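You operate a simulated robot arm through the tools that you are given. There is no shell and no other tool. Be economical: measure what you need, move in short steps, check, and stop when the job is done.

You are at the controls of a simulated two-armed robot. One attempt, no reset.

## Task
Take the brown peg from the top of the marking bench and put it in the teal tray. Open the white drawer, take the orange dowel from the inside of the white drawer and leave it on the top of the green cabinet, then shut the drawer. Take the blue bobbin and put it on the top of the green cabinet. Close the teal drawer. Put the tin that says "beeswax" from the top of the joining bench on the top of the marking bench and the tin that says "finish" on the shelf under the bending bench. Do these in any order.

It is judged by the outcome, as a careful person would: the job done as asked, and still so three seconds after it is handed in. It fails if anything else is knocked over, pushed out of place, dropped, spilled or broken.

## Robot
Two 7-joint arms with fingered hands on one trunk, on a base that drives. Base frame: it is fixed to the floor where the robot stands at the start and does not move with it; the origin is under the middle of the robot, x ahead of it, y to its left, z up; the surface under the hand at the start is at about z = 0.86. Units: m, rad, N and s.
The left shoulder is at the start at [0.051, 0.17, 1.289], the right one opposite. With the tool pointing down near the work surface each hand reaches from about 0.2 to 0.74 m from the robot's upright axis, wherever it stands, measured 20 degrees to its own side. Places, roughly: blue bobbin (5x5x15 cm) [0.6, -0.1, 0.9]; brown peg (3x3x7 cm) [0.5, 0, 0.9]; green tin, white tin, yellow tin [0.75, 1, 1]; orange dowel (8x2x2 cm) [0.6, 0.1, 0.7]; shelf under the bending bench [0.8, -2.7, 0.3]; teal drawer [0.4, -0.4, 0.8]; teal tray (24x16x4 cm) [0.8, -0.5, 0.9]; top of the green cabinet [-1.6, 2.7, 1.4]; top of the marking bench [0.8, -0.4, 0.9]; white drawer [0.6, 0.1, 0.8]. Payload 4 kg a hand.
The TCP of each hand is the grasp point between the finger pads, 0.026 m short of the fingertips. In the tool frame z runs along the fingers and y along their closing line. The gripper opens to 0.132 m. The gripper's body begins 0.073 m behind the TCP. The gripper is a hand of 4 fingers: y runs from the thumb to the fingers, the wrist lies at [0, 0, -0.224] in the tool frame, and closing takes about 1.5 s.
Orientation is that of the tool frame in the base frame, as a unit quaternion [x, y, z, w]. With the fingers straight down and closing along the base's y, the tool's x points along the base's -x, its y along +y and its z along -z.

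## Interface
- The arms move only by the tool nudge_tool. It takes "left_rows", "right_rows" or both (then of equal length, played together; a hand with none holds still); each is a list of rows, each a list of 2 entries, a list of its own where there are three numbers: the shift along the tool's x, y, z in m, then the turn, a rotation vector about the tool's x, y, z in rad. In form: [[[dx, dy, dz], [ax, ay, az]], ...]. A call has 1 to 8 rows; each row is the pose to reach, as a shift and turn from the pose commanded when the call began, along the tool's axes at that moment. "left_fingers" and "right_fingers" are, for a hand that has rows, the finger opening in m, from 0 to 0.132, set as the call begins (left out, the last holds). Each row takes 0.2 s and may step no farther than 0.05 m and 0.15 rad from the row before; otherwise, or with a gripper value out of range, the whole call is refused. A pose out of reach is approached as far as the arm can. The call stops where the force on the tool passes 40 N (or 10 N more than at its start, if that is more) or the arm is blocked; 0.2 s more then pass. Each finger travels about 0.108 m/s and halts on what it meets, pressing with about 26 N; the grip force reading is that of the motor and also rises with nothing between the fingers. The clock runs only during rows and for 0.2 s after the last one: add rows that repeat a pose to give the fingers time. The reply holds the time, the measured pose of the TCP, the force on the tool along the base axes, the opening and the grip force, in the units named above and with some noise, with the torque about the TCP (base axes, N m) and any sound that the robot's microphone picked up.
- Cameras (640 x 400 px; columns grow to the right, rows downward): "scene" is now at [0.1145, 0.0011, 1.4386]; the picture's right is [-0.01, -1.00, 0.00], its down [-0.80, 0.01, -0.60] and it looks along [0.60, -0.01, -0.80] (base axes); focal length 237 px, centre (320, 200). "left" rides on the left gripper at [-0.073, 0.006, -0.094] in its tool frame; the picture's right is [-0.08, -1.00, 0.00], its down [0.79, -0.06, -0.62] and it looks along [0.61, -0.05, 0.79] (tool axes); focal length 230 px, centre (320, 200). "right" rides on the right gripper at [0.073, 0.006, -0.094] in its tool frame; the picture's right is [-0.08, 1.00, 0.00], its down [-0.78, -0.06, -0.62] and it looks along [-0.61, -0.05, 0.79] (tool axes); focal length 230 px, centre (320, 200). There is no depth. A picture from a camera that has moved, and an enlarged one, comes with that camera's place and axes in the base frame and with its lens.
- get_image(camera): a new picture of that camera. It takes no simulated time.
- slide_trunk(by): slides the trunk up (or, below 0, down) by that many m; the arms and the scene camera ride with it, the base frame stays. It gives what a move gives, with no picture.
- drive_base(legs): drives the robot by 1 to 6 legs, each [ahead, left, turn to the left] in m, m and rad, along the robot's own axes; the way and the turn of a leg run together, so that a leg with both is an arc; at most 1.5 m and 3.142 rad a leg. The arms and the cameras ride along, it lands a little off, and it stops where it bumps. It gives what a move gives.
- move_fingers(finger1, finger2, finger3, thumb_bend, hand): sets how far each is bent, from 0 (flat) to 1 (curled in); at 0.3 the hand is open as for a grip, at 0.7 the pads meet at the TCP. One left out holds its place. A second passes; each finger stops where it meets its share of the squeeze, and holds until it gets a number again. A gripper value or a shape takes the hand back. It gives what a move gives, with no picture; readings hold the bend of each and the force on the fingers (four entries, about 0 where the hand has none), thumb and palm.
- preshape(shape, hand): the hand has 4 fingers and takes this shape, open, in about a second: jaw (thumb against the fingers, like two jaws); tri (thumb and two fingers); tip (a fingertip pinch); poke (one finger out to press); point (the index stretched); flat (the hand flat); cup (the hand cupped); fist (a fist). The gripper value then closes the fingers along that shape, each until it touches; the sizes above hold for jaw. It gives what a move gives, with no picture.
- pan_tilt(pan, tilt): turns the head with the scene camera to pan (to the left, within 1.396 rad either way) and tilt (down, from -0.506 to 1.204), counted from straight ahead of the robot. It gives what a move gives.
- enlarge(camera, box): a new picture of the part [left, top, right, bottom] of that camera's present view, enlarged. It takes no simulated time.
- sign_off(): hands the job in; it is judged then, once.

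Work in short steps. Places have to be worked out from the pictures, the camera data and where the tool is seen: move nearer, look again, correct. Check each grasp and each placing, and mend what went wrong. You have 196 turns and 176 pictures in all, those below and enlarged ones among them. Open the grippers and draw the arms clear of the work before you hand the job in, unless the task says otherwise; then end with one line.

The tools are called after "Call:" as name(argument=value, ...) on one line, values as JSON. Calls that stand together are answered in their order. nudge_tool: Moves the arms, as the interface text tells. Its arguments: {"type":"object","properties":{"left_rows":{"type":"array","items":{"type":"array"}},"left_fingers":{"type":"number"},"right_rows":{"type":"array","items":{"type":"array"}},"right_fingers":{"type":"number"}},"required":[]} The other tools are called the same way: slide_trunk (by) slides the trunk up or down; preshape (shape, hand) gives the hand a shape; move_fingers (finger1, finger2, finger3, thumb_bend, hand) moves the fingers one by one; drive_base (legs) drives the base; pan_tilt (pan, tilt) turns the head that bears the scene camera; get_image (camera) takes a picture; enlarge (camera, box) takes an enlarged picture of a part of a camera's view; sign_off () hands the job in.

At the start:

```text
clock: 0.0
left_position: [0.5407, 0.0775, 1.082]
left_tool_rot: [0.0, 1.0, 0.001, 0.0]
left_ft_force: [0.3, 0.8, -0.1]
left_ft_torque: [0.0, 0.0, -0.01]
left_grip_width: 0.1319
left_gripper_force: 0.1
left_shape: jaw
left_bend: [0.3, 0.3, 0.3, 0.3]
left_finger forces: [0.0, 0.1, 0.0, 0.0, 0.0, 0.0]
right_position: [0.4757, -0.424, 1.1113]
right_tool_rot: [0.0, 1.0, 0.0, 0.0]
right_ft_force: [-0.5, -0.2, -0.1]
right_ft_torque: [0.01, 0.01, 0.01]
right_grip_width: 0.1317
right_gripper_force: 0.0
right_shape: jaw
right_bend: [0.3, 0.3, 0.3, 0.3]
right_finger forces: [0.1, 0.0, 0.0, 0.0, 0.1, 0.0]
trunk travel left (down, up): [-0.3, 0.051]
robot x, y, heading: [-0.0015, -0.0008, -0.0]
head pan, tilt: [-0.01, 0.932]
```

scene: 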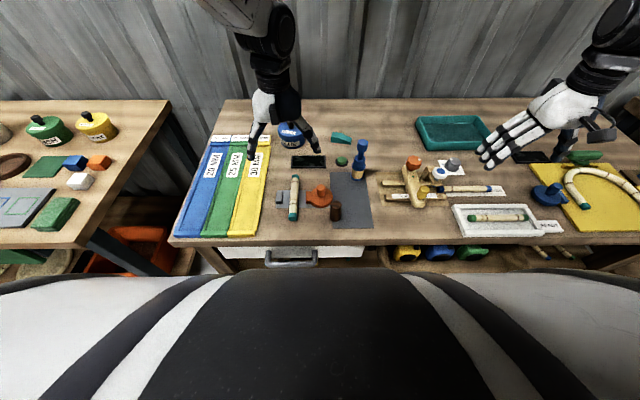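
right: 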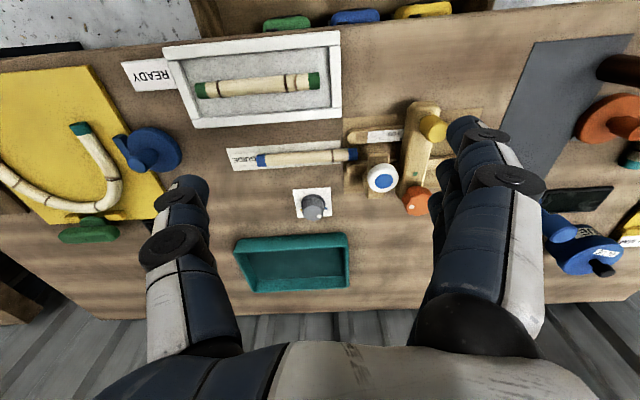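
left: 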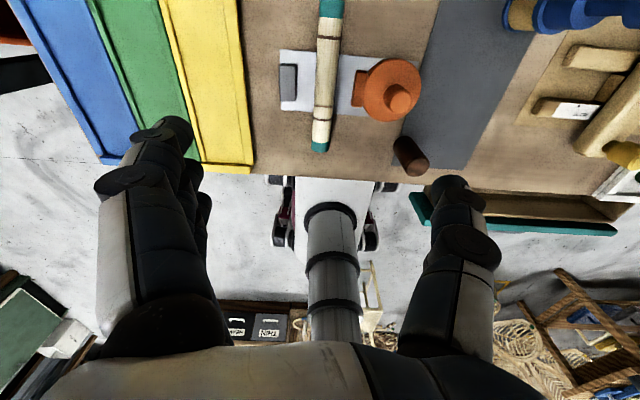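

I begin with an enlarged look at the bench in front to find the peg, the bobbin, the handle and the drawers.

Call:
enlarge(camera="scene", box=[160, 90, 400, 280])

Call:
enlarge(camera="scene", box=[370, 100, 640, 280])

Call:
enlarge(camera="scene", box=[0, 90, 200, 280])

```text
2.11 times, centred on (280, 185) of scene
camera zoom: at [0.1145, 0.0011, 1.4386], right [-0.01, -1.0, 0.0], down [-0.8, 0.01, -0.6], along [0.6, -0.01, -0.8], focal length 498 px, centre (404, 232)
```

zoom: 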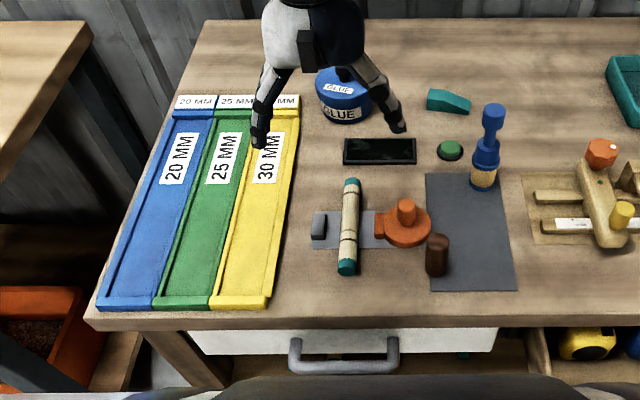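

```text
2.22 times, centred on (505, 190) of scene
camera zoom: at [0.1145, 0.0011, 1.4386], right [-0.01, -1.0, 0.0], down [-0.8, 0.01, -0.6], along [0.6, -0.01, -0.8], focal length 526 px, centre (-91, 222)
```

zoom: 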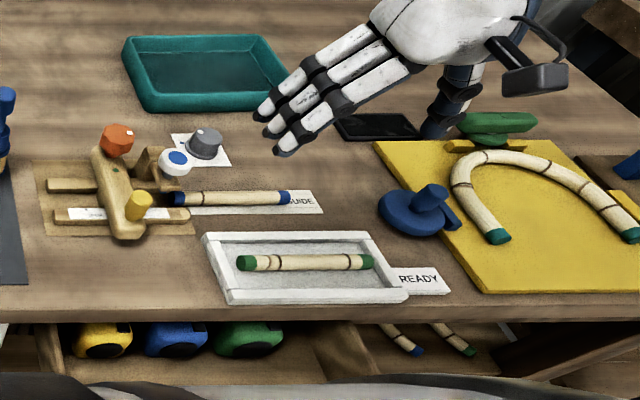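

```text
2.11 times, centred on (100, 185) of scene
camera zoom: at [0.1145, 0.0011, 1.4386], right [-0.01, -1.0, 0.0], down [-0.8, 0.01, -0.6], along [0.6, -0.01, -0.8], focal length 498 px, centre (783, 232)
```

zoom: 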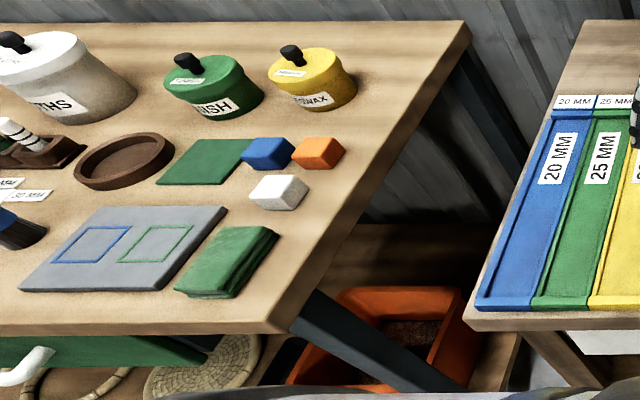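

Beeswax is the yellow tin, finish the green one and cloths the white one. The peg stands at about (0.483, -0.048). I look lower for the drawers, and right and left for the other furniture.

Call:
pan_tilt(pan=-0.6, tilt=1.15)

Call:
get_image(camera="scene")

Call:
pan_tilt(pan=-1.2, tilt=0.5)

Call:
get_image(camera="scene")

Call:
pan_tilt(pan=1.39, tilt=0.4)

Call:
get_image(camera="scene")

```text
clock: 1.0
left_position: [0.5407, 0.0777, 1.0822]
left_tool_rot: [-0.001, 1.0, 0.0, -0.001]
left_ft_force: [1.0, -0.2, 0.1]
left_ft_torque: [-0.01, 0.03, 0.01]
left_grip_width: 0.1318
left_gripper_force: 0.0
left_shape: jaw
left_bend: [0.3, 0.3, 0.3, 0.3]
left_finger forces: [0.0, 0.1, 0.0, 0.1, 0.0, 0.0]
right_position: [0.4761, -0.4245, 1.1113]
right_tool_rot: [0.0, 1.0, -0.001, 0.0]
right_ft_force: [0.0, -0.8, 0.2]
right_ft_torque: [-0.01, -0.02, -0.02]
right_grip_width: 0.1318
right_gripper_force: 0.0
right_shape: jaw
right_bend: [0.3, 0.3, 0.3, 0.3]
right_finger forces: [0.1, 0.0, 0.1, 0.0, 0.0, 0.0]
trunk travel left (down, up): [-0.3, 0.051]
robot x, y, heading: [-0.0006, 0.0045, 0.004]
head pan, tilt: [-0.6, 1.15]
```

```text
169 pictures are left
camera scene: at [0.09, -0.0317, 1.424], right [-0.56, -0.83, 0.0], down [-0.75, 0.52, -0.41], along [0.34, -0.23, -0.91], focal length 237 px, centre (320, 200)
```

scene: 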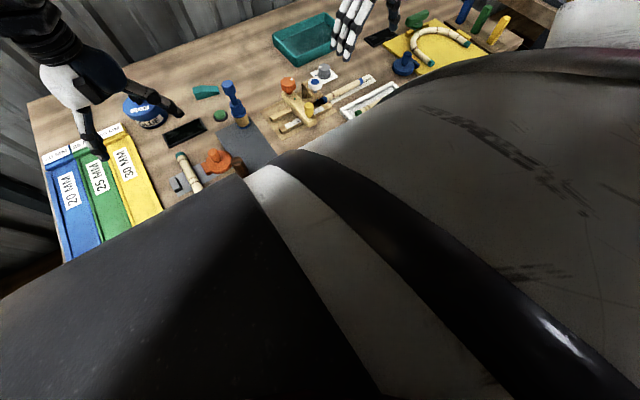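

```text
clock: 2.0
left_position: [0.5406, 0.0767, 1.081]
left_tool_rot: [0.0, 1.0, 0.001, 0.001]
left_ft_force: [-0.9, 0.5, 0.3]
left_ft_torque: [0.0, 0.01, -0.01]
left_grip_width: 0.1317
left_gripper_force: 0.1
left_shape: jaw
left_bend: [0.3, 0.3, 0.3, 0.3]
left_finger forces: [0.0, 0.0, 0.0, 0.0, 0.0, 0.0]
right_position: [0.4762, -0.4235, 1.112]
right_tool_rot: [0.0, 1.0, 0.0, 0.0]
right_ft_force: [0.5, -0.2, -0.2]
right_ft_torque: [-0.02, -0.02, 0.01]
right_grip_width: 0.1318
right_gripper_force: 0.1
right_shape: jaw
right_bend: [0.3, 0.3, 0.3, 0.3]
right_finger forces: [0.1, 0.0, 0.0, 0.0, 0.0, 0.1]
trunk travel left (down, up): [-0.3, 0.051]
robot x, y, heading: [-0.0013, 0.0033, -0.002]
head pan, tilt: [-1.201, 0.499]
```

```text
168 pictures are left
camera scene: at [0.0738, -0.0829, 1.4747], right [-0.93, -0.36, 0.0], down [-0.17, 0.45, -0.88], along [0.32, -0.82, -0.48], focal length 237 px, centre (320, 200)
```

scene: 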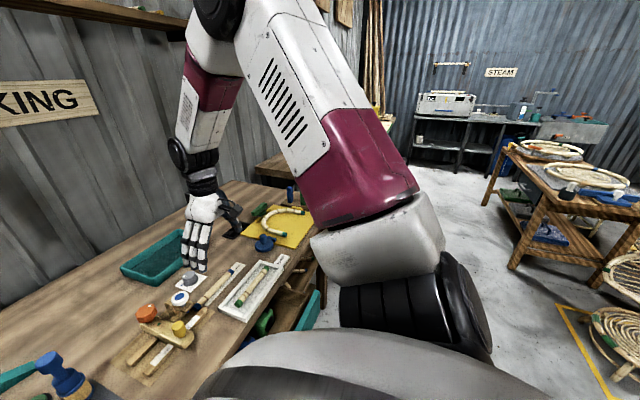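

```text
clock: 4.3
left_position: [0.5413, 0.0788, 1.0814]
left_tool_rot: [0.0, 1.0, 0.0, 0.0]
left_ft_force: [-0.3, -0.9, -0.4]
left_ft_torque: [-0.01, 0.01, 0.0]
left_grip_width: 0.1317
left_gripper_force: 0.1
left_shape: jaw
left_bend: [0.3, 0.3, 0.3, 0.3]
left_finger forces: [0.0, 0.0, 0.1, 0.0, 0.0, 0.0]
right_position: [0.4757, -0.4235, 1.1114]
right_tool_rot: [0.0, 1.0, 0.0, 0.0]
right_ft_force: [-0.3, -0.2, -0.2]
right_ft_torque: [0.02, 0.02, 0.02]
right_grip_width: 0.1317
right_gripper_force: 0.1
right_shape: jaw
right_bend: [0.3, 0.3, 0.3, 0.3]
right_finger forces: [0.0, 0.0, 0.1, 0.1, 0.0, 0.0]
trunk travel left (down, up): [-0.3, 0.051]
robot x, y, heading: [-0.0039, -0.0015, 0.004]
head pan, tilt: [1.389, 0.4]
```

```text
167 pictures are left
camera scene: at [0.0575, 0.093, 1.484], right [0.98, -0.18, 0.0], down [-0.07, -0.38, -0.92], along [0.17, 0.91, -0.39], focal length 237 px, centre (320, 200)
```

scene: 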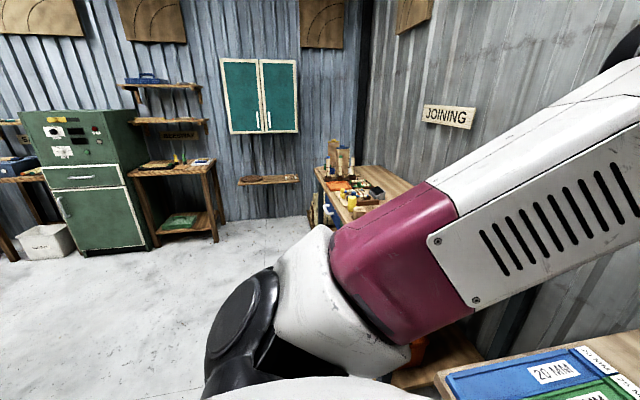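

I swing the left hand away to the left and bring the right hand over the peg at a safe height.

Call:
nudge_tool(left_rows=[[[0.01, 0.03, -0.005], [0, 0, 0]], [[0.02, 0.06, -0.01], [0, 0, 0]], [[0.03, 0.09, -0.015], [0, 0, 0]], [[0.04, 0.12, -0.02], [0, 0, 0]], [[0.05, 0.15, -0.025], [0, 0, 0]], [[0.06, 0.18, -0.03], [0, 0, 0]], [[0.07, 0.21, -0.035], [0, 0, 0]], [[0.08, 0.22, -0.04], [0, 0, 0]]], right_rows=[[[0, 0.045, 0.0], [0, 0, 0]], [[0, 0.09, 0.01], [0, 0, 0]], [[0, 0.135, 0.02], [0, 0, 0]], [[0, 0.18, 0.03], [0, 0, 0]], [[0, 0.225, 0.035], [0, 0, 0]], [[0, 0.27, 0.04], [0, 0, 0]], [[0, 0.315, 0.045], [0, 0, 0]], [[0, 0.36, 0.05], [0, 0, 0]]])

Call:
get_image(camera="right")

Call:
pan_tilt(pan=0, tilt=0.93)

Call:
get_image(camera="scene")

```text
clock: 6.2
left_position: [0.4575, 0.3007, 1.1197]
left_tool_rot: [0.0, 1.0, -0.001, 0.0]
left_ft_force: [0.0, 0.9, 0.0]
left_ft_torque: [-0.03, 0.0, 0.02]
left_grip_width: 0.1318
left_gripper_force: 0.1
left_shape: jaw
left_bend: [0.3, 0.3, 0.3, 0.3]
left_finger forces: [0.1, 0.1, 0.0, 0.1, 0.0, 0.0]
right_position: [0.477, -0.0618, 1.0619]
right_tool_rot: [-0.001, 1.0, 0.001, 0.0]
right_ft_force: [-0.7, 0.1, -0.3]
right_ft_torque: [-0.02, 0.03, -0.02]
right_grip_width: 0.132
right_gripper_force: 0.1
right_shape: jaw
right_bend: [0.3, 0.3, 0.3, 0.3]
right_finger forces: [0.1, 0.1, 0.0, 0.1, 0.0, 0.0]
trunk travel left (down, up): [-0.3, 0.051]
robot x, y, heading: [0.0001, 0.0005, 0.002]
head pan, tilt: [1.389, 0.4]
```

```text
166 pictures are left
camera right: at [0.4051, -0.0562, 1.1558], right [0.08, 1.0, 0.0], down [0.78, -0.06, 0.62], along [0.61, -0.05, -0.79], focal length 230 px, centre (320, 200)
```

right: 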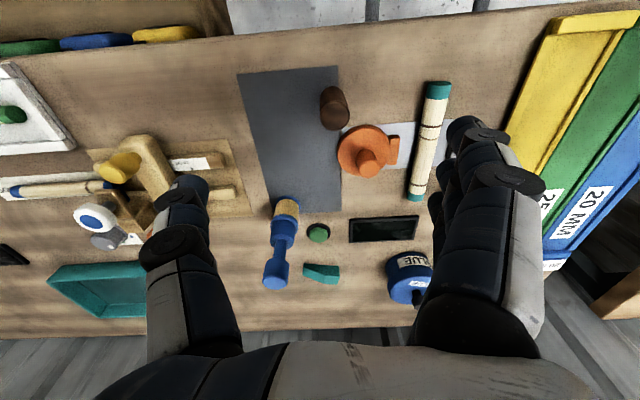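

```text
clock: 7.7
left_position: [0.4593, 0.2982, 1.1188]
left_tool_rot: [0.0, 1.0, 0.001, 0.0]
left_ft_force: [-0.3, -0.4, 0.3]
left_ft_torque: [-0.01, 0.0, 0.04]
left_grip_width: 0.1318
left_gripper_force: 0.0
left_shape: jaw
left_bend: [0.3, 0.3, 0.3, 0.3]
left_finger forces: [0.1, 0.0, 0.0, 0.0, 0.0, 0.0]
right_position: [0.4768, -0.0642, 1.0627]
right_tool_rot: [0.0, 1.0, -0.001, 0.0]
right_ft_force: [0.6, -0.3, -0.2]
right_ft_torque: [0.0, 0.04, 0.03]
right_grip_width: 0.1319
right_gripper_force: 0.1
right_shape: jaw
right_bend: [0.3, 0.3, 0.3, 0.3]
right_finger forces: [0.1, 0.0, 0.0, 0.1, 0.1, 0.1]
trunk travel left (down, up): [-0.3, 0.051]
robot x, y, heading: [-0.0011, 0.0022, 0.001]
head pan, tilt: [0.0, 0.93]
```

```text
165 pictures are left
camera scene: at [0.1146, 0.002, 1.4387], right [0.0, -1.0, 0.0], down [-0.8, 0.0, -0.6], along [0.6, 0.0, -0.8], focal length 237 px, centre (320, 200)
```

scene: 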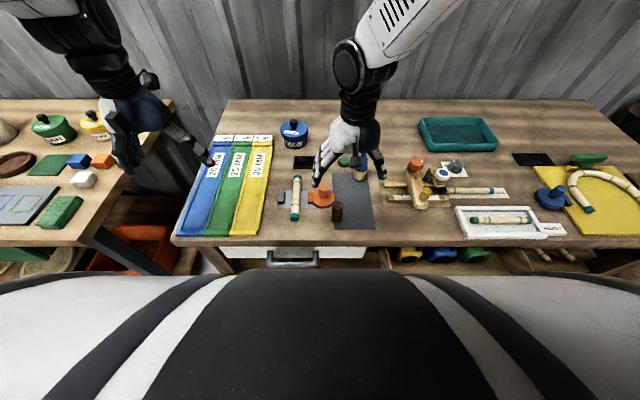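

The orange disc sits close to the peg on the +x,+y side. I turn the right hand 45° so the fingers come down clear of the disc, narrow the opening and centre it over (0.480, -0.048).

Call:
nudge_tool(right_rows=[[[-0.002, 0.007, 0], [0, 0, -0.13]], [[-0.004, 0.015, 0], [0, 0, -0.26]], [[-0.004, 0.015, 0], [0, 0, -0.39]], [[-0.004, 0.015, 0], [0, 0, -0.52]], [[-0.004, 0.015, 0.0], [0, 0, -0.65]], [[-0.004, 0.015, 0.02], [0, 0, -0.78]], [[-0.004, 0.015, 0.05], [0, 0, -0.78]]], right_fingers=0.085)

Call:
get_image(camera="right")

Call:
enlarge(camera="scene", box=[260, 130, 420, 230])

```text
clock: 9.3
left_position: [0.46, 0.299, 1.1201]
left_tool_rot: [-0.001, 1.0, 0.0, 0.0]
left_ft_force: [0.0, 0.2, -0.2]
left_ft_torque: [-0.02, 0.01, 0.02]
left_grip_width: 0.1316
left_gripper_force: 0.2
left_shape: jaw
left_bend: [0.3, 0.3, 0.3, 0.3]
left_finger forces: [0.0, 0.0, 0.0, 0.0, 0.0, 0.0]
right_position: [0.4811, -0.0492, 1.0115]
right_tool_rot: [-0.38, 0.925, 0.0, 0.0]
right_ft_force: [0.8, 0.6, -0.2]
right_ft_torque: [0.04, 0.0, -0.01]
right_grip_width: 0.0858
right_gripper_force: 0.0
right_shape: jaw
right_bend: [0.7, 0.7, 0.7, 0.67]
right_finger forces: [0.0, 0.0, 0.0, 0.0, 0.1, 0.0]
trunk travel left (down, up): [-0.3, 0.051]
robot x, y, heading: [0.001, 0.0053, -0.003]
head pan, tilt: [0.0, 0.93]
```

```text
164 pictures are left
camera right: at [0.4262, -0.0966, 1.1048], right [-0.65, 0.76, 0.0], down [0.6, 0.51, 0.62], along [0.47, 0.4, -0.79], focal length 230 px, centre (320, 200)
```

right: 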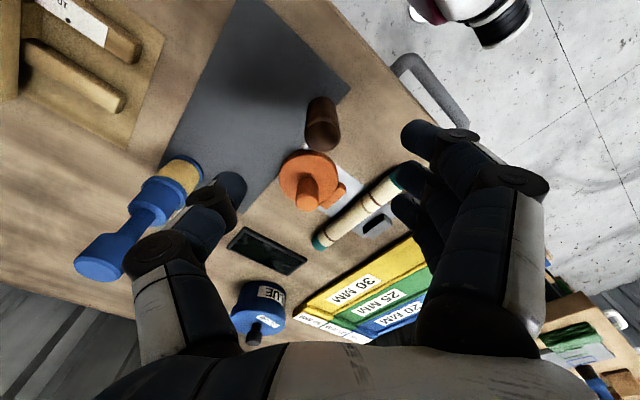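

```text
4.00 times, centred on (340, 180) of scene
camera zoom: at [0.115, 0.0021, 1.4387], right [0.0, -1.0, 0.0], down [-0.8, 0.0, -0.6], along [0.6, 0.0, -0.8], focal length 946 px, centre (240, 280)
```

zoom: 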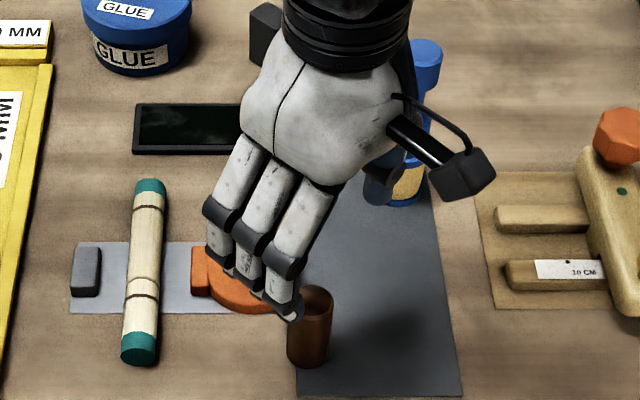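

The peg lies centred under the hand. I go down to about z 0.905, then close.

Call:
nudge_tool(right_rows=[[[0, 0, 0.035], [0, 0, 0]], [[0, 0, 0.07], [0, 0, 0]], [[0, 0, 0.105], [0, 0, 0]], [[0, 0, 0.105], [0, 0, 0]]])

Call:
get_image(camera="right")

Call:
enlarge(camera="scene", box=[260, 130, 420, 230])

```text
clock: 10.3
left_position: [0.4588, 0.2987, 1.1203]
left_tool_rot: [0.0, 1.0, 0.0, 0.001]
left_ft_force: [0.6, 0.3, 0.6]
left_ft_torque: [-0.02, -0.01, -0.01]
left_grip_width: 0.1317
left_gripper_force: 0.1
left_shape: jaw
left_bend: [0.3, 0.3, 0.3, 0.3]
left_finger forces: [0.0, 0.2, 0.0, 0.1, 0.0, 0.0]
right_position: [0.4787, -0.0494, 0.9083]
right_tool_rot: [-0.38, 0.925, 0.001, 0.0]
right_ft_force: [0.0, 0.2, 0.0]
right_ft_torque: [0.02, 0.01, 0.02]
right_grip_width: 0.0857
right_gripper_force: 0.1
right_shape: jaw
right_bend: [0.7, 0.7, 0.7, 0.67]
right_finger forces: [0.0, 0.0, 0.0, 0.1, 0.1, 0.0]
trunk travel left (down, up): [-0.3, 0.051]
robot x, y, heading: [0.0017, 0.0021, -0.003]
head pan, tilt: [0.0, 0.93]
```

```text
162 pictures are left
camera right: at [0.4246, -0.0971, 1.002], right [-0.65, 0.76, 0.0], down [0.6, 0.51, 0.62], along [0.47, 0.4, -0.79], focal length 230 px, centre (320, 200)
```

right: 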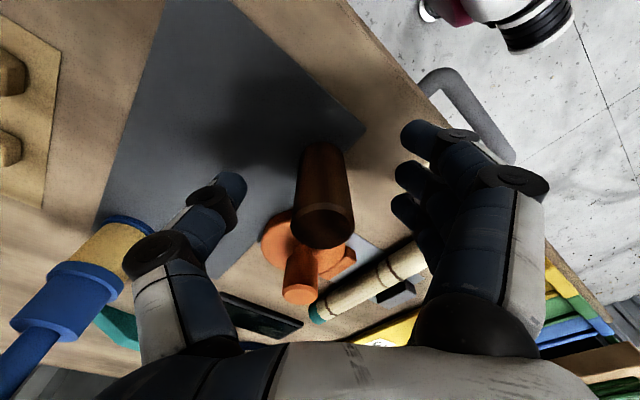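

```text
4.00 times, centred on (340, 180) of scene
camera zoom: at [0.1141, 0.0018, 1.4388], right [0.0, -1.0, 0.0], down [-0.8, 0.0, -0.6], along [0.6, 0.0, -0.8], focal length 946 px, centre (240, 280)
```

zoom: 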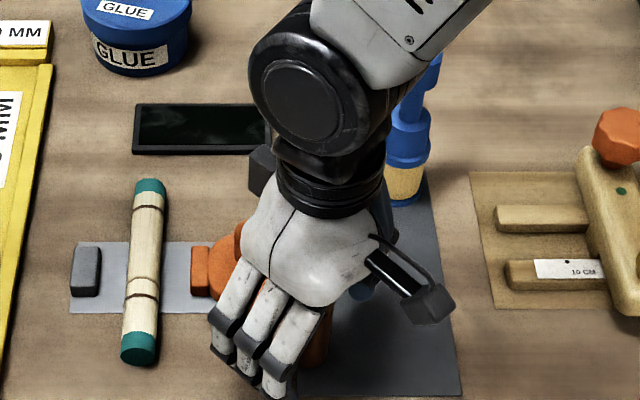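

The peg is between thumb and fingers, so I close the hand on it.

Call:
nudge_tool(right_rows=[[[0, 0, 0], [0, 0, 0]], [[0, 0, 0], [0, 0, 0]], [[0, 0, 0], [0, 0, 0]], [[0, 0, 0], [0, 0, 0]], [[0, 0, 0], [0, 0, 0]], [[0, 0, 0], [0, 0, 0]], [[0, 0, 0], [0, 0, 0]]], right_fingers=0.0)

Call:
get_image(camera="right")

```text
clock: 11.9
left_position: [0.4589, 0.299, 1.1199]
left_tool_rot: [0.0, 1.0, 0.0, 0.0]
left_ft_force: [0.6, -0.3, 1.2]
left_ft_torque: [0.0, 0.01, -0.01]
left_grip_width: 0.1318
left_gripper_force: 0.1
left_shape: jaw
left_bend: [0.3, 0.3, 0.3, 0.3]
left_finger forces: [0.1, 0.0, 0.0, 0.0, 0.1, 0.1]
right_position: [0.48, -0.0492, 0.9077]
right_tool_rot: [-0.38, 0.925, 0.0, 0.0]
right_ft_force: [-0.6, -0.3, 3.3]
right_ft_torque: [-0.06, 0.04, 0.01]
right_grip_width: 0.008
right_gripper_force: 26.1
right_shape: jaw
right_bend: [0.68, 0.71, 0.66, 0.71]
right_finger forces: [0.1, 14.1, 3.9, 0.1, 19.2, 0.0]
trunk travel left (down, up): [-0.3, 0.051]
robot x, y, heading: [0.0028, 0.0004, 0.003]
head pan, tilt: [0.0, 0.93]
```

```text
160 pictures are left
camera right: at [0.4249, -0.0972, 1.0023], right [-0.65, 0.76, 0.0], down [0.6, 0.51, 0.62], along [0.47, 0.4, -0.79], focal length 230 px, centre (320, 200)
```

right: 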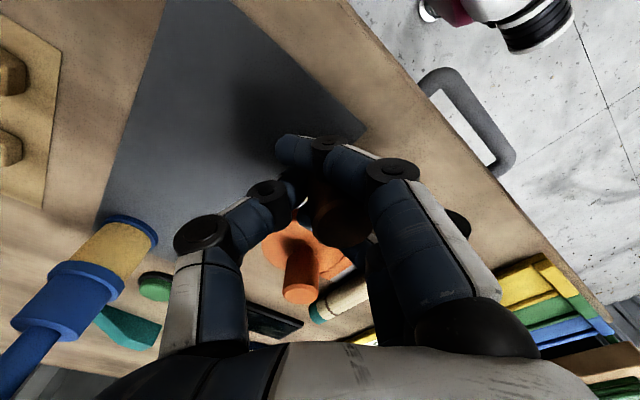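

The forces sit on two fingers and the thumb, so something is held. I lift 5 cm and check.

Call:
nudge_tool(right_rows=[[[0, 0, -0.02], [0, 0, 0]], [[0, 0, -0.06], [0, 0, 0]], [[0, 0, -0.1], [0, 0, 0]]])

Call:
get_image(camera="right")

Call:
enlarge(camera="scene", box=[260, 130, 420, 230])

```text
clock: 12.7
left_position: [0.4596, 0.2972, 1.1214]
left_tool_rot: [-0.001, 1.0, 0.0, 0.0]
left_ft_force: [0.0, -0.4, 0.3]
left_ft_torque: [0.01, 0.01, 0.0]
left_grip_width: 0.1321
left_gripper_force: 0.1
left_shape: jaw
left_bend: [0.3, 0.3, 0.3, 0.3]
left_finger forces: [0.0, 0.1, 0.0, 0.1, 0.0, 0.0]
right_position: [0.4803, -0.0476, 1.006]
right_tool_rot: [-0.38, 0.925, 0.001, 0.0]
right_ft_force: [-0.3, -0.6, 0.0]
right_ft_torque: [0.0, 0.0, 0.02]
right_grip_width: 0.0073
right_gripper_force: 26.3
right_shape: jaw
right_bend: [0.68, 0.7, 0.68, 0.72]
right_finger forces: [0.0, 15.6, 0.5, 0.1, 15.1, 0.0]
trunk travel left (down, up): [-0.3, 0.051]
robot x, y, heading: [0.002, 0.0011, -0.001]
head pan, tilt: [0.0, 0.93]
```

```text
159 pictures are left
camera right: at [0.4249, -0.0954, 1.1011], right [-0.65, 0.76, 0.0], down [0.6, 0.51, 0.62], along [0.47, 0.4, -0.79], focal length 230 px, centre (320, 200)
```

right: 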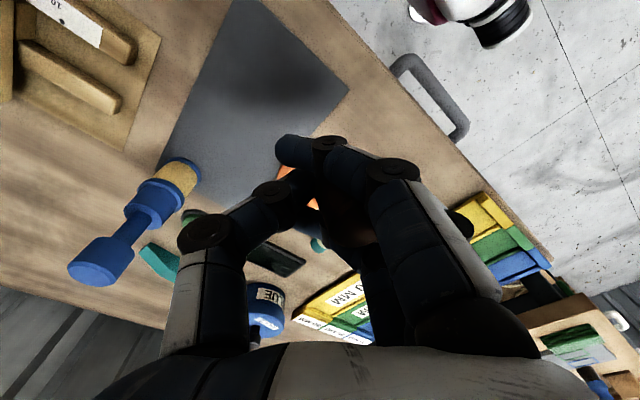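

```text
4.00 times, centred on (340, 180) of scene
camera zoom: at [0.114, 0.0018, 1.4388], right [0.0, -1.0, 0.0], down [-0.8, 0.0, -0.6], along [0.6, 0.0, -0.8], focal length 946 px, centre (240, 280)
```

zoom: 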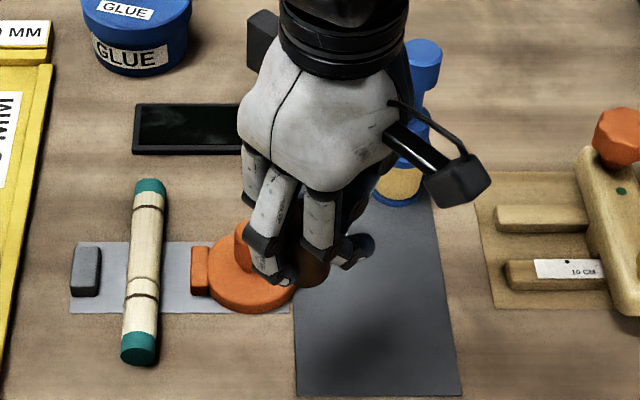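

The peg is held. The teal drawer's front stands out to about x 0.29, so I back off before sliding right and then look at the drawer.

Call:
drive_base(legs=[[-0.3, 0, 0], [0, -0.55, 0]])

Call:
get_image(camera="scene")

Call:
get_image(camera="left")

```text
clock: 19.6
left_position: [0.1557, -0.2463, 1.1193]
left_tool_rot: [0.002, 1.0, 0.0, 0.001]
left_ft_force: [-0.2, -0.7, 0.2]
left_ft_torque: [0.04, -0.03, 0.03]
left_grip_width: 0.132
left_gripper_force: 0.1
left_shape: jaw
left_bend: [0.3, 0.3, 0.3, 0.3]
left_finger forces: [0.1, 0.1, 0.0, 0.1, 0.1, 0.0]
right_position: [0.175, -0.5928, 1.0066]
right_tool_rot: [-0.38, 0.925, 0.0, 0.0]
right_ft_force: [0.2, 0.0, 0.3]
right_ft_torque: [-0.02, -0.01, 0.01]
right_grip_width: 0.0071
right_gripper_force: 25.5
right_shape: jaw
right_bend: [0.68, 0.7, 0.68, 0.72]
right_finger forces: [0.1, 15.4, 0.2, 0.0, 15.0, 0.0]
trunk travel left (down, up): [-0.3, 0.051]
robot x, y, heading: [-0.3043, -0.5457, 0.001]
head pan, tilt: [0.0, 0.93]
```

```text
157 pictures are left
camera scene: at [-0.1904, -0.5429, 1.4387], right [0.0, -1.0, 0.0], down [-0.8, 0.0, -0.6], along [0.6, 0.0, -0.8], focal length 237 px, centre (320, 200)
```

scene: 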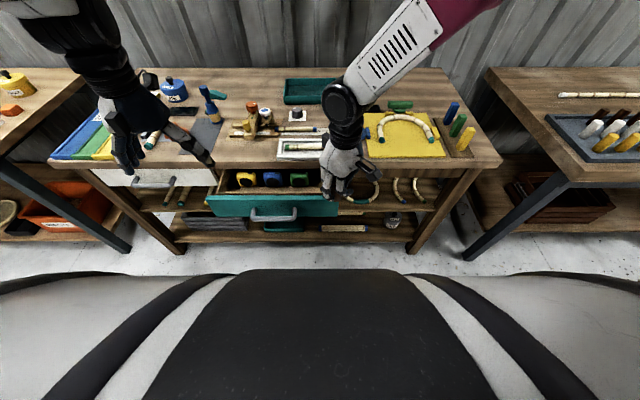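

```text
156 pictures are left
camera left: at [0.2276, -0.2415, 1.2141], right [0.08, -1.0, 0.0], down [-0.79, -0.06, 0.62], along [-0.61, -0.05, -0.79], focal length 230 px, centre (320, 200)
```

left: 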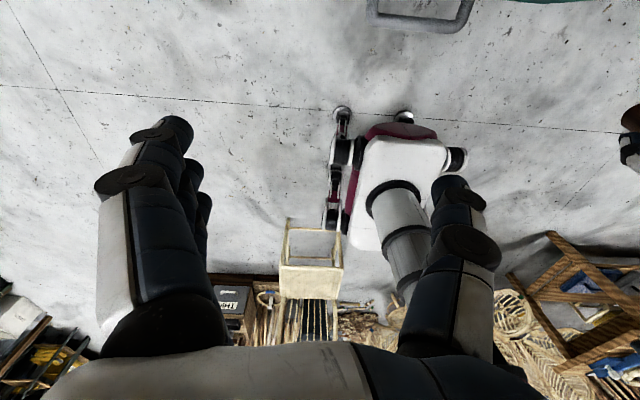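

The teal drawer is seen: its front panel is near x 0.285, the handle bar is at (0.242, -0.39, 0.77). I raise the right hand away, and bring the closed left hand down just in front of the handle to push.

Call:
nudge_tool(left_rows=[[[0, -0.02, 0.04], [0, 0, 0]], [[0, -0.04, 0.08], [0, 0, 0]], [[0, -0.06, 0.125], [0, 0, 0]], [[0, -0.08, 0.17], [0, 0, 0]], [[0, -0.1, 0.215], [0, 0, 0]], [[0, -0.12, 0.26], [0, 0, 0]], [[0, -0.142, 0.305], [0, 0, 0]], [[0, -0.142, 0.345], [0, 0, 0]]], left_fingers=0.0, right_rows=[[[0.01, -0.01, -0.02], [0, 0, 0]], [[0.02, -0.02, -0.04], [0, 0, 0]], [[0.03, -0.03, -0.06], [0, 0, 0]], [[0.04, -0.04, -0.08], [0, 0, 0]], [[0.05, -0.05, -0.1], [0, 0, 0]], [[0.056, -0.056, -0.11], [0, 0, 0]], [[0.056, -0.056, -0.11], [0, 0, 0]], [[0.056, -0.056, -0.11], [0, 0, 0]]])

Call:
get_image(camera="scene")

```text
clock: 21.4
left_position: [0.1568, -0.3889, 0.7729]
left_tool_rot: [0.0, 1.0, 0.0, -0.001]
left_ft_force: [0.3, 0.6, 0.1]
left_ft_torque: [-0.01, 0.01, 0.03]
left_grip_width: 0.0
left_gripper_force: 26.2
left_shape: jaw
left_bend: [0.68, 0.58, 0.68, 0.66]
left_finger forces: [0.1, 0.0, 0.0, 0.0, 0.1, 0.0]
right_position: [0.1749, -0.6735, 1.1168]
right_tool_rot: [-0.38, 0.925, 0.0, 0.0]
right_ft_force: [-1.3, -0.7, -0.1]
right_ft_torque: [-0.01, 0.01, -0.02]
right_grip_width: 0.0074
right_gripper_force: 25.6
right_shape: jaw
right_bend: [0.68, 0.7, 0.68, 0.72]
right_finger forces: [0.0, 15.4, 0.2, 0.1, 15.0, 0.0]
trunk travel left (down, up): [-0.3, 0.051]
robot x, y, heading: [-0.3051, -0.5483, -0.001]
head pan, tilt: [0.0, 0.93]
```

```text
155 pictures are left
camera scene: at [-0.1899, -0.5422, 1.4387], right [0.0, -1.0, 0.0], down [-0.8, 0.0, -0.6], along [0.6, 0.0, -0.8], focal length 237 px, centre (320, 200)
```

scene: 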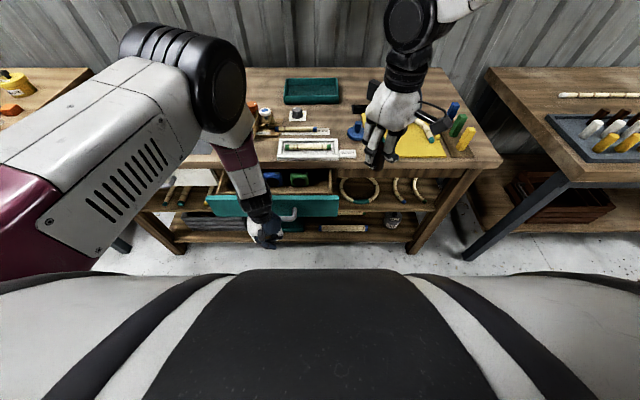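

The left fist is in front of the handle. I push ahead along +x.

Call:
nudge_tool(left_rows=[[[-0.03, 0, 0], [0, 0, 0]], [[-0.05, 0, 0], [0, 0, 0]], [[-0.07, 0, 0], [0, 0, 0]], [[-0.09, 0, 0], [0, 0, 0]], [[-0.11, 0, 0], [0, 0, 0]], [[-0.13, 0, 0], [0, 0, 0]]])

Call:
enlarge(camera="scene", box=[160, 120, 400, 270])

```text
clock: 22.8
left_position: [0.284, -0.3913, 0.7726]
left_tool_rot: [0.002, 1.0, 0.001, 0.0]
left_ft_force: [-0.6, -0.3, 0.7]
left_ft_torque: [-0.01, 0.01, -0.04]
left_grip_width: 0.0002
left_gripper_force: 26.4
left_shape: jaw
left_bend: [0.68, 0.58, 0.68, 0.66]
left_finger forces: [0.0, 0.0, 0.1, 0.0, 0.1, 0.0]
right_position: [0.175, -0.673, 1.1164]
right_tool_rot: [-0.38, 0.925, 0.0, 0.001]
right_ft_force: [0.0, -0.6, -0.5]
right_ft_torque: [0.01, -0.02, 0.03]
right_grip_width: 0.0077
right_gripper_force: 26.3
right_shape: jaw
right_bend: [0.68, 0.7, 0.68, 0.72]
right_finger forces: [0.0, 15.4, 0.1, 0.0, 15.0, 0.0]
trunk travel left (down, up): [-0.3, 0.051]
robot x, y, heading: [-0.3041, -0.5434, -0.003]
head pan, tilt: [0.0, 0.93]
```

```text
2.67 times, centred on (280, 195) of scene
camera zoom: at [-0.1901, -0.5428, 1.4387], right [0.0, -1.0, 0.0], down [-0.8, 0.0, -0.6], along [0.6, 0.0, -0.8], focal length 631 px, centre (427, 213)
```

zoom: 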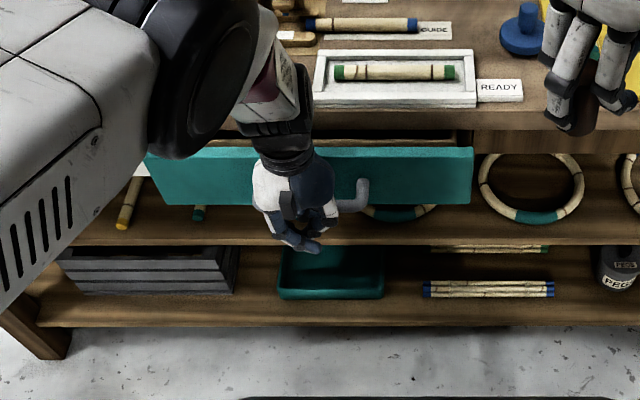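

The drawer is sliding in nicely with its panel now near x 0.37. I push on until it stops.

Call:
nudge_tool(left_rows=[[[-0.015, 0, 0], [0, 0, 0]], [[-0.03, 0, 0], [0, 0, 0]], [[-0.045, 0, 0], [0, 0, 0]], [[-0.06, 0, 0], [0, 0, 0]], [[-0.075, 0, 0], [0, 0, 0]]])

Call:
enlarge(camera="scene", box=[160, 120, 400, 270])

```text
clock: 24.0
left_position: [0.3365, -0.3891, 0.776]
left_tool_rot: [0.002, 1.0, 0.001, 0.0]
left_ft_force: [0.0, 0.4, -0.9]
left_ft_torque: [-0.01, 0.01, 0.03]
left_grip_width: 0.0
left_gripper_force: 26.3
left_shape: jaw
left_bend: [0.68, 0.58, 0.68, 0.66]
left_finger forces: [0.1, 0.0, 0.0, 0.0, 0.0, 0.0]
left hand out of reach, approached as far as the arm can: row 4, 5
right_position: [0.1753, -0.6723, 1.1174]
right_tool_rot: [-0.379, 0.925, 0.0, -0.001]
right_ft_force: [0.1, 0.2, -0.3]
right_ft_torque: [-0.01, 0.0, 0.0]
right_grip_width: 0.0075
right_gripper_force: 26.2
right_shape: jaw
right_bend: [0.68, 0.7, 0.68, 0.72]
right_finger forces: [0.0, 15.3, 0.2, 0.0, 15.0, 0.0]
trunk travel left (down, up): [-0.3, 0.051]
robot x, y, heading: [-0.3063, -0.5432, -0.002]
head pan, tilt: [0.0, 0.93]
```

```text
2.67 times, centred on (280, 195) of scene
camera zoom: at [-0.1903, -0.5428, 1.4387], right [0.0, -1.0, 0.0], down [-0.8, 0.0, -0.6], along [0.6, 0.0, -0.8], focal length 631 px, centre (427, 213)
```

zoom: 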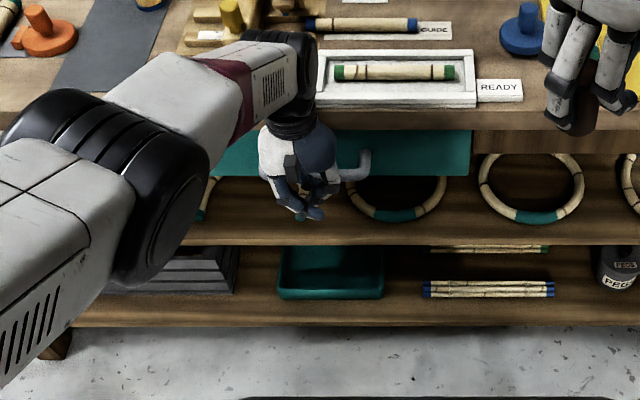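

The arm is at its reach limit and the drawer is nearly shut. I creep the base ahead to finish the push.

Call:
drive_base(legs=[[0.04, 0, 0]])

Call:
enlarge(camera="scene", box=[160, 120, 400, 270])

```text
clock: 24.9
left_position: [0.3451, -0.3843, 0.7731]
left_tool_rot: [0.0, 1.0, 0.004, -0.016]
left_ft_force: [-17.0, 2.8, 15.6]
left_ft_torque: [0.01, -0.33, -0.06]
left_grip_width: 0.0
left_gripper_force: 26.1
left_shape: jaw
left_bend: [0.71, 0.58, 0.68, 0.66]
left_finger forces: [20.9, 0.0, 0.1, 0.0, 0.0, 0.0]
right_position: [0.1932, -0.6726, 1.1172]
right_tool_rot: [-0.379, 0.925, -0.001, 0.001]
right_ft_force: [-0.4, 0.2, 0.2]
right_ft_torque: [-0.01, -0.03, -0.01]
right_grip_width: 0.0076
right_gripper_force: 26.4
right_shape: jaw
right_bend: [0.68, 0.7, 0.68, 0.72]
right_finger forces: [0.1, 15.4, 0.2, 0.1, 15.0, 0.0]
trunk travel left (down, up): [-0.3, 0.051]
robot x, y, heading: [-0.284, -0.5431, -0.0]
head pan, tilt: [0.0, 0.93]
stopped in leg 1: the force on the tool passed its limit at 82 N (the readings are from after the stop); the commanded pose is now the measured one
```

```text
2.67 times, centred on (280, 195) of scene
camera zoom: at [-0.1738, -0.5424, 1.4389], right [0.0, -1.0, 0.0], down [-0.8, 0.0, -0.6], along [0.6, 0.0, -0.8], focal length 631 px, centre (427, 213)
```

zoom: 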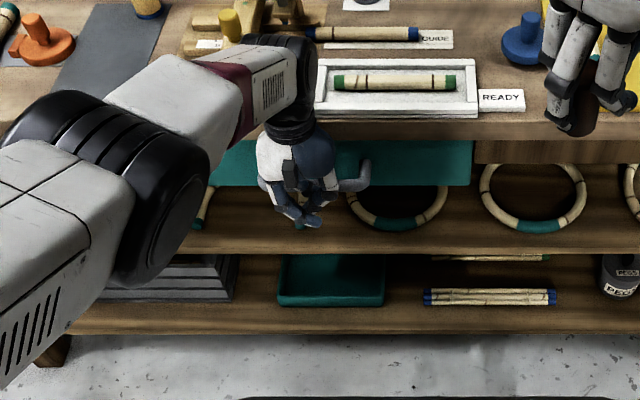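

The force rose sharply, so the drawer has hit its stop and is shut. I draw the left hand back and up.

Call:
nudge_tool(left_rows=[[[0.04, 0, 0], [0, 0, 0]], [[0.08, 0, 0], [0, 0, 0]], [[0.12, 0, -0.02], [0, 0, 0]], [[0.15, 0.03, -0.05], [0, 0, 0]], [[0.17, 0.06, -0.08], [0, 0, 0]], [[0.18, 0.09, -0.12], [0, 0, 0]], [[0.18, 0.11, -0.165], [0, 0, 0]], [[0.18, 0.13, -0.21], [0, 0, 0]]])

Call:
nudge_tool(left_rows=[[[0.0, 0.02, -0.04], [0, 0, 0]], [[0.0, 0.04, -0.08], [0, 0, 0]], [[0.0, 0.06, -0.12], [0, 0, 0]], [[0.0, 0.08, -0.16], [0, 0, 0]]], left_fingers=0.1)

Call:
enlarge(camera="scene", box=[70, 60, 430, 280])

```text
refused: row 4 steps farther than a row can; nothing moved
```

```text
clock: 25.9
left_position: [0.3524, -0.3059, 0.9318]
left_tool_rot: [0.0, 1.0, 0.004, -0.017]
left_ft_force: [-0.1, 0.1, 0.7]
left_ft_torque: [0.0, 0.0, -0.03]
left_grip_width: 0.0999
left_gripper_force: 0.0
left_shape: jaw
left_bend: [0.63, 0.63, 0.63, 0.59]
left_finger forces: [0.1, 0.1, 0.1, 0.0, 0.0, 0.0]
right_position: [0.1954, -0.6725, 1.1174]
right_tool_rot: [-0.38, 0.925, 0.0, 0.0]
right_ft_force: [0.2, -0.9, -0.5]
right_ft_torque: [-0.03, 0.01, -0.02]
right_grip_width: 0.0075
right_gripper_force: 25.8
right_shape: jaw
right_bend: [0.68, 0.7, 0.68, 0.72]
right_finger forces: [0.0, 15.3, 0.1, 0.0, 14.9, 0.0]
trunk travel left (down, up): [-0.3, 0.051]
robot x, y, heading: [-0.2898, -0.547, -0.001]
head pan, tilt: [0.0, 0.93]
```

```text
1.78 times, centred on (250, 170) of scene
camera zoom: at [-0.1714, -0.5422, 1.4388], right [0.0, -1.0, 0.0], down [-0.8, 0.0, -0.6], along [0.6, 0.0, -0.8], focal length 421 px, centre (444, 253)
```

zoom: 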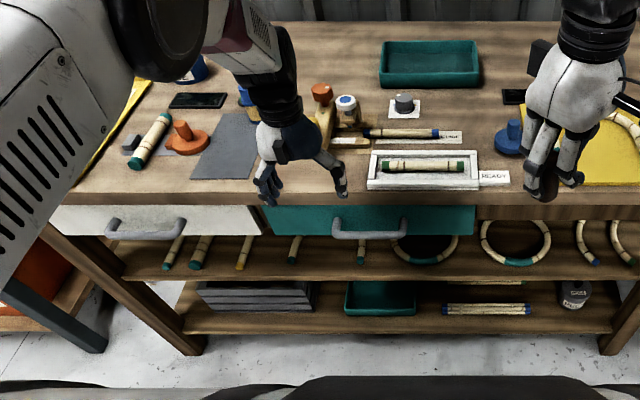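

The teal drawer is now flush with the closed white one. I raise the left hand clear before driving closer for the tray.

Call:
nudge_tool(left_rows=[[[0.02, 0.02, -0.04], [0, 0, 0]], [[0.04, 0.04, -0.08], [0, 0, 0]], [[0.06, 0.06, -0.12], [0, 0, 0]], [[0.08, 0.08, -0.16], [0, 0, 0]], [[0.1, 0.1, -0.2], [0, 0, 0]], [[0.12, 0.13, -0.22], [0, 0, 0]]])

Call:
drive_base(legs=[[0, 0.28, 0], [0.39, 0, 0]])

Call:
get_image(camera="scene")

Call:
get_image(camera="right")

```text
clock: 27.3
left_position: [0.2394, -0.1772, 1.1559]
left_tool_rot: [0.0, 1.0, 0.003, -0.017]
left_ft_force: [-0.3, 0.3, -0.7]
left_ft_torque: [0.0, -0.02, 0.04]
left_grip_width: 0.0995
left_gripper_force: 0.0
left_shape: jaw
left_bend: [0.63, 0.63, 0.63, 0.59]
left_finger forces: [0.0, 0.1, 0.0, 0.1, 0.0, 0.0]
right_position: [0.1957, -0.6721, 1.1172]
right_tool_rot: [-0.379, 0.926, 0.0, 0.0]
right_ft_force: [-0.4, -0.5, -0.1]
right_ft_torque: [-0.04, -0.04, -0.01]
right_grip_width: 0.0074
right_gripper_force: 26.0
right_shape: jaw
right_bend: [0.68, 0.7, 0.68, 0.72]
right_finger forces: [0.0, 15.5, 0.2, 0.0, 15.0, 0.1]
trunk travel left (down, up): [-0.3, 0.051]
robot x, y, heading: [-0.2852, -0.5443, -0.003]
head pan, tilt: [0.0, 0.93]
```

```text
clock: 32.3
left_position: [0.633, 0.0983, 1.1565]
left_tool_rot: [-0.003, 1.0, 0.003, -0.016]
left_ft_force: [0.3, -0.1, 0.2]
left_ft_torque: [-0.02, -0.01, -0.02]
left_grip_width: 0.0999
left_gripper_force: 0.0
left_shape: jaw
left_bend: [0.63, 0.63, 0.63, 0.59]
left_finger forces: [0.0, 0.1, 0.0, 0.0, 0.0, 0.0]
right_position: [0.5886, -0.394, 1.1168]
right_tool_rot: [-0.382, 0.924, 0.0, 0.0]
right_ft_force: [-0.5, -0.4, -1.2]
right_ft_torque: [0.03, 0.0, 0.0]
right_grip_width: 0.0076
right_gripper_force: 26.1
right_shape: jaw
right_bend: [0.68, 0.7, 0.68, 0.72]
right_finger forces: [0.0, 15.4, 0.2, 0.1, 15.0, 0.0]
trunk travel left (down, up): [-0.3, 0.051]
robot x, y, heading: [0.1069, -0.2672, 0.003]
head pan, tilt: [0.0, 0.93]
```

```text
150 pictures are left
camera scene: at [0.2228, -0.2666, 1.4387], right [0.01, -1.0, 0.0], down [-0.8, 0.0, -0.6], along [0.6, 0.0, -0.8], focal length 237 px, centre (320, 200)
```

scene: 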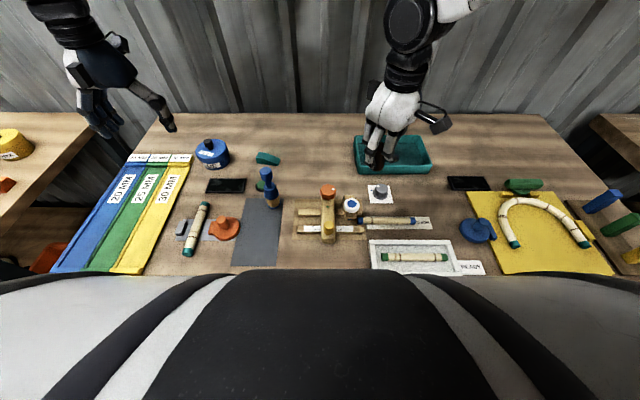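

```text
149 pictures are left
camera right: at [0.5342, -0.4417, 1.211], right [-0.65, 0.76, 0.0], down [0.6, 0.51, 0.62], along [0.47, 0.4, -0.79], focal length 230 px, centre (320, 200)
```

right: 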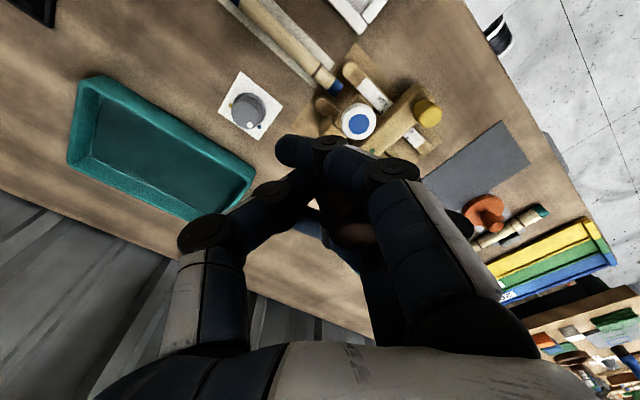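

The tray centre is about (0.84, -0.525). I move the right hand over its near part at z 1.0.

Call:
nudge_tool(right_rows=[[[-0.0142, -0.0415, 0.0], [0, 0, 0]], [[-0.0284, -0.083, 0.02], [0, 0, 0]], [[-0.0426, -0.1245, 0.04], [0, 0, 0]], [[-0.0568, -0.166, 0.06], [0, 0, 0]], [[-0.071, -0.2075, 0.08], [0, 0, 0]], [[-0.085, -0.249, 0.1], [0, 0, 0]], [[-0.085, -0.249, 0.117], [0, 0, 0]]])

Call:
enlarge(camera="scene", box=[310, 70, 510, 195])

Call:
get_image(camera="right")

```text
clock: 33.9
left_position: [0.631, 0.0987, 1.1566]
left_tool_rot: [-0.004, 1.0, 0.004, -0.016]
left_ft_force: [0.4, 0.2, 0.2]
left_ft_torque: [0.03, 0.01, -0.01]
left_grip_width: 0.0995
left_gripper_force: 0.0
left_shape: jaw
left_bend: [0.63, 0.63, 0.63, 0.59]
left_finger forces: [0.1, 0.0, 0.0, 0.1, 0.0, 0.0]
right_position: [0.8164, -0.5097, 0.9988]
right_tool_rot: [-0.384, 0.923, 0.001, 0.0]
right_ft_force: [0.0, -0.3, -0.9]
right_ft_torque: [-0.04, -0.02, 0.01]
right_grip_width: 0.0072
right_gripper_force: 26.1
right_shape: jaw
right_bend: [0.68, 0.7, 0.68, 0.72]
right_finger forces: [0.0, 15.0, 0.1, 0.0, 14.7, 0.1]
right hand out of reach, approached as far as the arm can: row 6, 7
trunk travel left (down, up): [-0.3, 0.051]
robot x, y, heading: [0.1034, -0.2654, 0.006]
head pan, tilt: [0.0, 0.93]
```

```text
3.20 times, centred on (410, 132) of scene
camera zoom: at [0.2212, -0.267, 1.4389], right [0.01, -1.0, 0.0], down [-0.8, 0.0, -0.6], along [0.6, 0.0, -0.8], focal length 757 px, centre (32, 416)
```

zoom: 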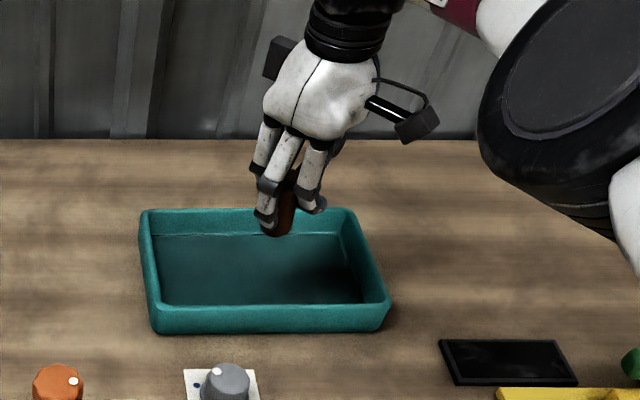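

```text
147 pictures are left
camera right: at [0.7627, -0.5576, 1.094], right [-0.65, 0.76, 0.0], down [0.6, 0.51, 0.62], along [0.47, 0.4, -0.79], focal length 230 px, centre (320, 200)
```

right: 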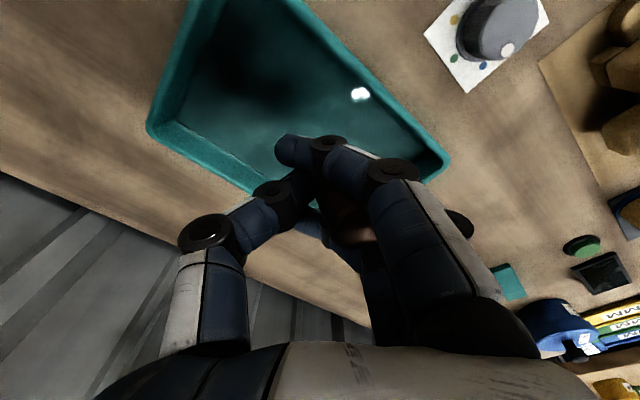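

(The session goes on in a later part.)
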